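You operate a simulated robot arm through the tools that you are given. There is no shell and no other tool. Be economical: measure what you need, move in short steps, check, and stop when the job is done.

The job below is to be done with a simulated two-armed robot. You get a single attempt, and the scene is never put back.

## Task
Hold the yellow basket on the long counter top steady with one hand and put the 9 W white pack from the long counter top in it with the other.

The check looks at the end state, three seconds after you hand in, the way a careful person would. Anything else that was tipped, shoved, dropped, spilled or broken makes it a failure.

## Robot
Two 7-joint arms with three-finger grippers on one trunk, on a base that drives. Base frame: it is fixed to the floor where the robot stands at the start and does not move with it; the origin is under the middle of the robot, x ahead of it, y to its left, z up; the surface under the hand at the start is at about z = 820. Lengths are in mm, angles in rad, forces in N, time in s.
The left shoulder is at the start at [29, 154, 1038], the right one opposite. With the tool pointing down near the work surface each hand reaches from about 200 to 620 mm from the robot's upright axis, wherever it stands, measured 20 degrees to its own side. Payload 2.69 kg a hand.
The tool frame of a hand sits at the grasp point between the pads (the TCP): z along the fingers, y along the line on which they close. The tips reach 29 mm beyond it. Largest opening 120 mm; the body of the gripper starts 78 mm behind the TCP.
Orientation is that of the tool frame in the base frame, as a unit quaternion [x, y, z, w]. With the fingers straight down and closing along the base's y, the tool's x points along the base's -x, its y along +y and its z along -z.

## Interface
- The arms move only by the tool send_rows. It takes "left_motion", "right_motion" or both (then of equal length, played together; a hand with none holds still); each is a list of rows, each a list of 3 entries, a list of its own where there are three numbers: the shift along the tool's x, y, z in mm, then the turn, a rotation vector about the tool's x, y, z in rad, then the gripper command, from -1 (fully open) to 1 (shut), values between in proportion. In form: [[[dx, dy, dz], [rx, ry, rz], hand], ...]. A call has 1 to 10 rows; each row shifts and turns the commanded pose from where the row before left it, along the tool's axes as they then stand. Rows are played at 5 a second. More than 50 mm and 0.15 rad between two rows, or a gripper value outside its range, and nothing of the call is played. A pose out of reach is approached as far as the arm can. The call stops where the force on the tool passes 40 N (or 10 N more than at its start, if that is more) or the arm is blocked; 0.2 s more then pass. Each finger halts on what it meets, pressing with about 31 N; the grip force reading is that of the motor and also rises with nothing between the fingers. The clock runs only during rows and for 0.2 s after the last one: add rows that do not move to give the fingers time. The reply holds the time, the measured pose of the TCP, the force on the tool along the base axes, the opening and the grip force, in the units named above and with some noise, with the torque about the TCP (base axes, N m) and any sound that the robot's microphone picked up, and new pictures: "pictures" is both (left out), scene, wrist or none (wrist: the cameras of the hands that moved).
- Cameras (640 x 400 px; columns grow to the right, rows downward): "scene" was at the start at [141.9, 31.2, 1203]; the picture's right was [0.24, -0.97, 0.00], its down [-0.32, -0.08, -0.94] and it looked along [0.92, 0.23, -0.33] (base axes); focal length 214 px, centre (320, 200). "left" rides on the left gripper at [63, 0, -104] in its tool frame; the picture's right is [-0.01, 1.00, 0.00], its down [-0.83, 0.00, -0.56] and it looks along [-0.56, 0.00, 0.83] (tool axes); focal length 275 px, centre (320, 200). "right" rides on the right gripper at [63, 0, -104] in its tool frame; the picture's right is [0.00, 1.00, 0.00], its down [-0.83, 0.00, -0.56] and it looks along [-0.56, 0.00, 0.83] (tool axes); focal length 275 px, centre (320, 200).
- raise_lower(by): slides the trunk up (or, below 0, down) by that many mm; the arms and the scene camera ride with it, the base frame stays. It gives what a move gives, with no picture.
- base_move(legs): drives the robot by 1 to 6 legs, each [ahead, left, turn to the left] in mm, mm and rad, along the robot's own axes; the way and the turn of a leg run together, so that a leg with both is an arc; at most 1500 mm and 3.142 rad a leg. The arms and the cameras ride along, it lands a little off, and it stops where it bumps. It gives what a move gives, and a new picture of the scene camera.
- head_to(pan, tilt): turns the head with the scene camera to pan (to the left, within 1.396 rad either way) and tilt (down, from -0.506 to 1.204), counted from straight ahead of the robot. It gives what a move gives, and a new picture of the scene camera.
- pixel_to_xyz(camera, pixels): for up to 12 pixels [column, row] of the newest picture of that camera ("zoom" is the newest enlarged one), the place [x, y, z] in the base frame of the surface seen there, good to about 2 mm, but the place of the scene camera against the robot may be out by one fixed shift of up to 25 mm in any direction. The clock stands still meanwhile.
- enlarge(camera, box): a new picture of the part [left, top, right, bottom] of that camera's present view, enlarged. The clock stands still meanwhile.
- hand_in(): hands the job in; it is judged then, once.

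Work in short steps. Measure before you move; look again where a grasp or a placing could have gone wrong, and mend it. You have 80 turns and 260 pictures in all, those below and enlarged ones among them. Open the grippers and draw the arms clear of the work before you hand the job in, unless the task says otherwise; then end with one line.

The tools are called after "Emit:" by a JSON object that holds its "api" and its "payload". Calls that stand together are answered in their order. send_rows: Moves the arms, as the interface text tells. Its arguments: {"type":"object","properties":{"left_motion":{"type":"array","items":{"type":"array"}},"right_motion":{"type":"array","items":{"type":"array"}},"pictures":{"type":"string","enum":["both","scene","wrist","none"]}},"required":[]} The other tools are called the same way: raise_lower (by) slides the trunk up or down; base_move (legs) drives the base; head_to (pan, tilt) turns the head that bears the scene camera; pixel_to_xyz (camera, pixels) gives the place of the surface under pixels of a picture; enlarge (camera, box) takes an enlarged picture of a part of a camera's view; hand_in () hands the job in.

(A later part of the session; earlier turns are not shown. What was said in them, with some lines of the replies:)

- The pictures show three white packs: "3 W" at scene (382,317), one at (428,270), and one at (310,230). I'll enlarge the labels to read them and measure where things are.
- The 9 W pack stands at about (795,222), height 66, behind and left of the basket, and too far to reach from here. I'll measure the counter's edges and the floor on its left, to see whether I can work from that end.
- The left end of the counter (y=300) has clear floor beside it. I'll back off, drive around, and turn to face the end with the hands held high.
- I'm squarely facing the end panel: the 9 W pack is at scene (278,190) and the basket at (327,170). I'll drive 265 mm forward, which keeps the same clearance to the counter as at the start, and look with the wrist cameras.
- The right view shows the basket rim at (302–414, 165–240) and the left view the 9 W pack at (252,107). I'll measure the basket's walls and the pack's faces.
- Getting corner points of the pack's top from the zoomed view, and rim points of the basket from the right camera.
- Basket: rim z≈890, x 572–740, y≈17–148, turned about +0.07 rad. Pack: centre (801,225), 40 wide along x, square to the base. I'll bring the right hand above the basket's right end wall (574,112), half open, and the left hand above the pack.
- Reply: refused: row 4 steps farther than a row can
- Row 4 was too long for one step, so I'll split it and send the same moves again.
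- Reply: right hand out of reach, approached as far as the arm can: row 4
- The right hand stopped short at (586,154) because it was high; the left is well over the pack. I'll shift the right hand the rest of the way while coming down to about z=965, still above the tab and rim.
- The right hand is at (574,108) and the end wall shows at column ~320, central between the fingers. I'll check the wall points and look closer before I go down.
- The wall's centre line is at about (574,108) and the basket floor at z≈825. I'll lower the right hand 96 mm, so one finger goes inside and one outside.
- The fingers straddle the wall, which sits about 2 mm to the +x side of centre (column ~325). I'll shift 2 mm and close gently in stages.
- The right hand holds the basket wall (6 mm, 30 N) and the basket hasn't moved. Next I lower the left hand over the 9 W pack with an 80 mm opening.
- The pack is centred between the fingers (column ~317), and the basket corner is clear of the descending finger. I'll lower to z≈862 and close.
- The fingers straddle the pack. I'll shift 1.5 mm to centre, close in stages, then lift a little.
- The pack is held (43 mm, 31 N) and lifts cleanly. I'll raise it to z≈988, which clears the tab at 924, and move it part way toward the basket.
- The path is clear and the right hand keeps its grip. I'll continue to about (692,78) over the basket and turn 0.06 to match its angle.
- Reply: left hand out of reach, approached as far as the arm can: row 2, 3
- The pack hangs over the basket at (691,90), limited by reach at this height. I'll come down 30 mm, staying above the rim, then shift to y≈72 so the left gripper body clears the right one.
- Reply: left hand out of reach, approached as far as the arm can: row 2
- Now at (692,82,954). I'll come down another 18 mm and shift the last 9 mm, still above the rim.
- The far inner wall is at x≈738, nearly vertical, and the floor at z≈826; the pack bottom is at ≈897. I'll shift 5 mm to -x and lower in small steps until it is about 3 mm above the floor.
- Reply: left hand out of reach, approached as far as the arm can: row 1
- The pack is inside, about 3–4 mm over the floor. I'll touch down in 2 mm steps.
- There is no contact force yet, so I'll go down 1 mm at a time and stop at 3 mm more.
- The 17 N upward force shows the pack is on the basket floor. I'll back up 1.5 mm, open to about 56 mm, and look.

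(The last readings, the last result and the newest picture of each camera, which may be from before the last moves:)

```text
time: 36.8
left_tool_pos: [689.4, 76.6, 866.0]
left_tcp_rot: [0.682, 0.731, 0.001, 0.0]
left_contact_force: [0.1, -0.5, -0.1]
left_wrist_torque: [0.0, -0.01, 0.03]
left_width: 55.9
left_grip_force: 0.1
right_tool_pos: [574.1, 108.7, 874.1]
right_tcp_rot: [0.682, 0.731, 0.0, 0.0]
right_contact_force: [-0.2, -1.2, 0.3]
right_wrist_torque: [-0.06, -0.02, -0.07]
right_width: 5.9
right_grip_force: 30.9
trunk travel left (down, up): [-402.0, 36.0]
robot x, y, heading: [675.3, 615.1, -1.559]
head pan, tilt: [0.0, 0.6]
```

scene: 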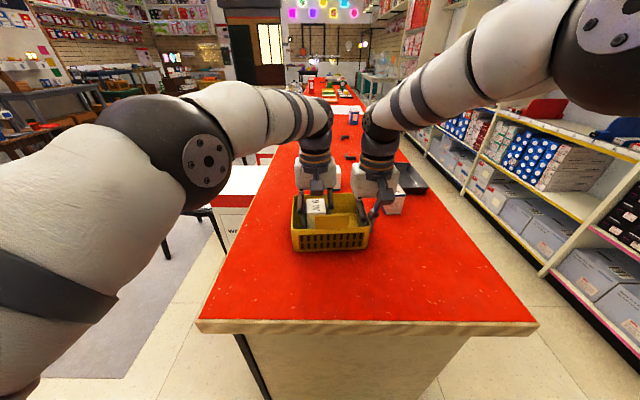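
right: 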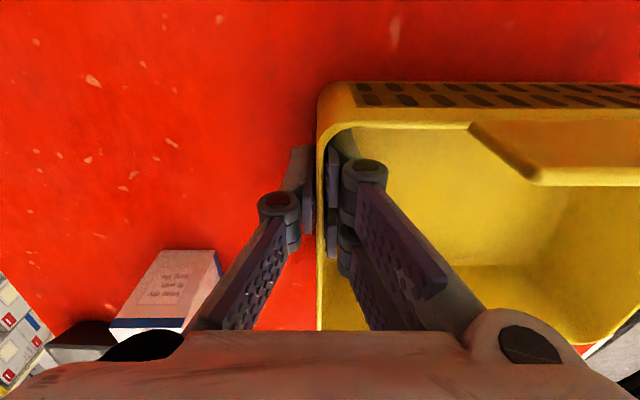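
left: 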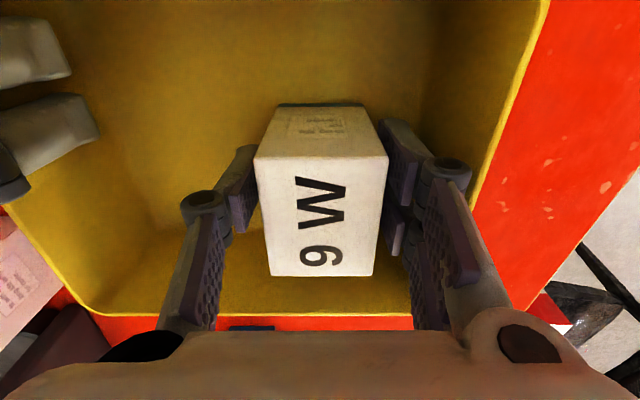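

The pack stands free between both fingers. I'll lift straight up, then draw the left hand up and back out.

Emit:
{"api": "send_rows", "payload": {"left_motion": [[[0, 1, -20], [0, 0, 0], 0.07], [[0, 0, -25], [0, 0, 0], 0.07], [[0, 0, -30], [0, 0, 0], 0.07], [[0, 0, -30], [0, 0, 0], 0.07], [[20, 20, -20], [0, 0, 0], 0.07], [[30, 30, 0], [0, 0, 0], 0.07], [[35, 30, 0], [0, 0, 0], 0.07]], "pictures": "both"}}

```text
time: 38.4
left_tool_pos: [767.2, 176.0, 984.9]
left_tcp_rot: [0.682, 0.732, -0.002, 0.001]
left_contact_force: [0.8, 0.3, 0.0]
left_wrist_torque: [0.01, 0.02, 0.03]
left_width: 56.0
left_grip_force: 0.1
left hand out of reach, approached as far as the arm can: row 4
right_tool_pos: [574.3, 109.0, 874.2]
right_tcp_rot: [0.682, 0.731, -0.001, 0.0]
right_contact_force: [0.7, 1.8, -0.2]
right_wrist_torque: [0.04, 0.02, 0.08]
right_width: 6.0
right_grip_force: 31.0
trunk travel left (down, up): [-402.0, 36.0]
robot x, y, heading: [675.1, 615.4, -1.559]
head pan, tilt: [0.0, 0.6]
```

scene: 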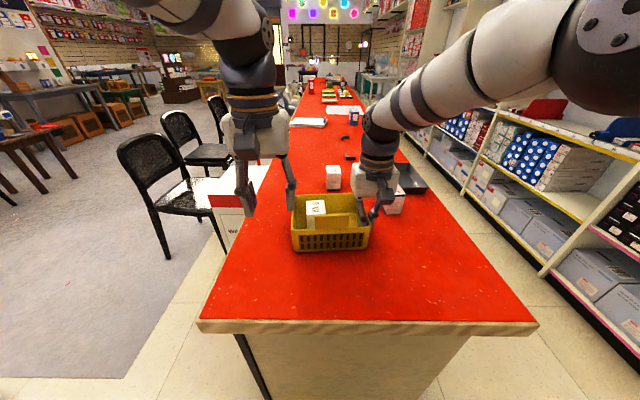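
left: 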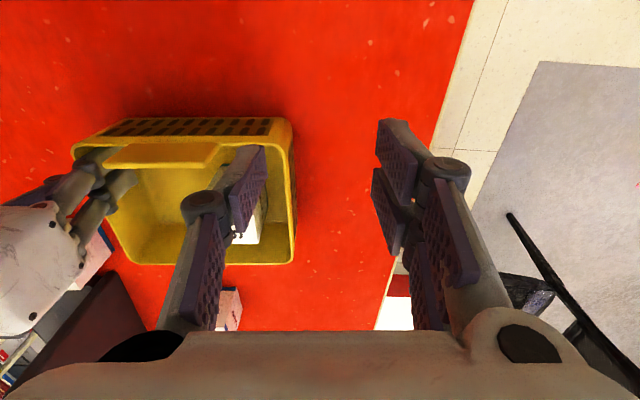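

The pack stands in the basket and the left hand is clear. I'll open the right hand to about 50 mm, lift straight up, and back off.

Emit:
{"api": "send_rows", "payload": {"right_motion": [[[0, 0, 0], [0, 0, 0], 0.8], [[0, 0, 0], [0, 0, 0], 0.5], [[0, 0, 0], [0, 0, 0], 0.2], [[0, 0, -15], [0, 0, 0], 0.2], [[0, 0, -30], [0, 0, 0], 0.2], [[0, 0, -40], [0, 0, 0], 0.2], [[0, 0, -30], [0, 0, 0], 0.2], [[40, 0, -20], [0, 0, 0], 0.2], [[45, 0, -20], [0, 0, 0], 0.2], [[45, 0, -20], [0, 0, 0], 0.2]], "left_motion": [[[0, 0, 0], [0, 0, 0], 0], [[0, 20, -20], [0, 0, 0], 0], [[0, 20, -30], [0, 0, 0], -0.5], [[0, 20, -30], [0, 0, 0], -1], [[20, 0, -30], [0, 0, 0], -1], [[0, 0, -20], [0, 0, 0], -1], [[0, 0, 0], [0, 0, 0], -1], [[0, 0, 0], [0, 0, 0], -1], [[0, 0, 0], [0, 0, 0], -1], [[0, 0, 0], [0, 0, 0], -1]], "pictures": "both"}}

```text
time: 40.6
left_tool_pos: [826.1, 197.6, 1120.6]
left_tcp_rot: [0.683, 0.731, -0.001, 0.001]
left_contact_force: [-0.7, 0.8, -0.3]
left_wrist_torque: [-0.02, 0.0, -0.02]
left_width: 119.7
left_grip_force: 0.0
right_tool_pos: [567.2, 240.4, 1054.3]
right_tcp_rot: [0.683, 0.731, -0.002, 0.0]
right_contact_force: [1.2, 1.2, 0.2]
right_wrist_torque: [-0.03, 0.0, 0.0]
right_width: 48.1
right_grip_force: 0.0
trunk travel left (down, up): [-402.0, 36.0]
robot x, y, heading: [674.9, 611.1, -1.562]
head pan, tilt: [0.0, 0.6]
```

scene: 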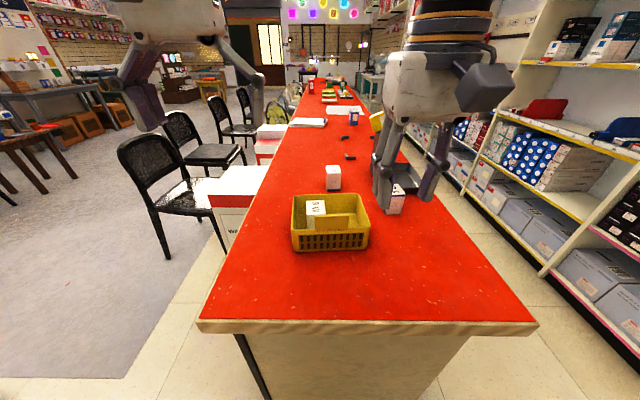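
right: 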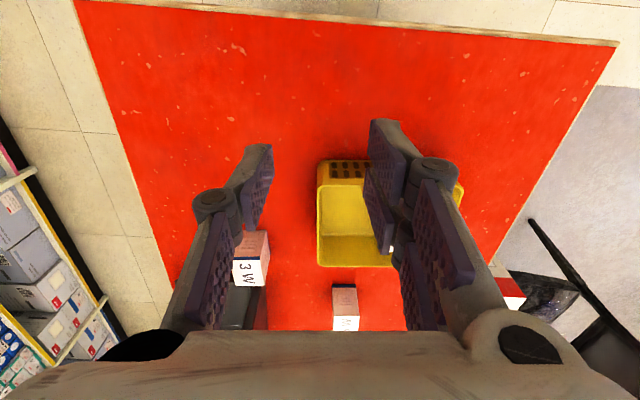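
left: 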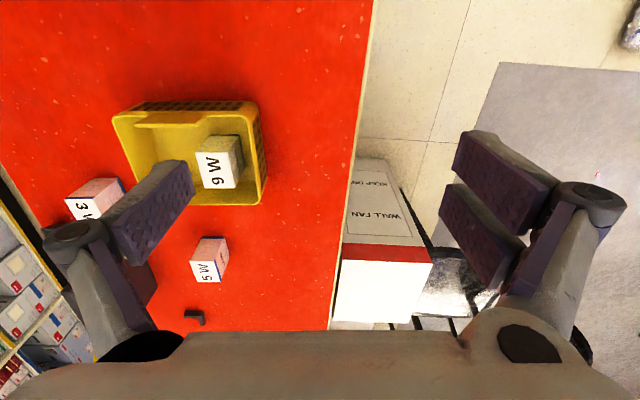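

The left view shows the 9 W pack upright in the basket and everything else in place. I'll open the right hand fully, raise it, and back the base away a little.

Emit:
{"api": "send_rows", "payload": {"right_motion": [[[0, 0, -30], [0, 0, 0], -0.5], [[0, 0, -30], [0, 0, 0], -1], [[0, 0, 0], [0, 0, 0], -1]], "pictures": "none"}}

Emit:
{"api": "base_move", "payload": {"legs": [[-200, 0, 0]]}}

```text
time: 41.4
left_tool_pos: [825.7, 198.7, 1121.0]
left_tcp_rot: [0.682, 0.731, -0.001, 0.0]
left_contact_force: [0.4, -0.4, 0.2]
left_wrist_torque: [0.03, 0.01, 0.02]
left_width: 120.0
left_grip_force: 0.1
right_tool_pos: [568.9, 237.9, 1110.2]
right_tcp_rot: [0.682, 0.732, 0.0, -0.001]
right_contact_force: [0.5, 0.7, -0.4]
right_wrist_torque: [0.03, 0.01, 0.03]
right_width: 120.0
right_grip_force: 0.0
trunk travel left (down, up): [-402.0, 36.0]
robot x, y, heading: [676.2, 612.5, -1.559]
head pan, tilt: [0.0, 0.6]
```

```text
time: 43.0
left_tool_pos: [821.1, 400.7, 1119.9]
left_tcp_rot: [0.684, 0.73, -0.001, 0.001]
left_contact_force: [0.5, -0.2, 0.1]
left_wrist_torque: [-0.01, 0.02, -0.03]
left_width: 120.0
left_grip_force: 0.0
right_tool_pos: [564.8, 439.7, 1111.4]
right_tcp_rot: [0.685, 0.728, -0.001, 0.0]
right_contact_force: [-0.2, 0.5, 0.0]
right_wrist_torque: [0.01, -0.02, 0.03]
right_width: 119.7
right_grip_force: 0.1
trunk travel left (down, up): [-402.0, 36.0]
robot x, y, heading: [676.8, 820.9, -1.567]
head pan, tilt: [0.0, 0.6]
```

scene: 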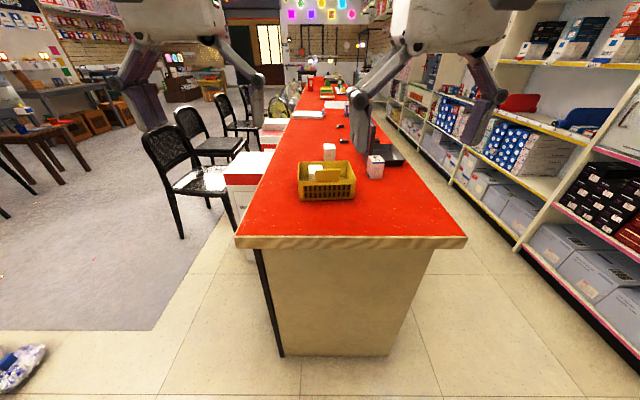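

The pack is in the basket at scene (327,175), both hands are open and clear, and nothing else was moved. Handing in.

Emit:
{"api": "hand_in", "payload": {}}

```text
The job is handed in.
```

The 9 W white pack stands upright in the yellow basket. The right hand held the basket steady while the left hand put the pack in, and nothing else was disturbed.
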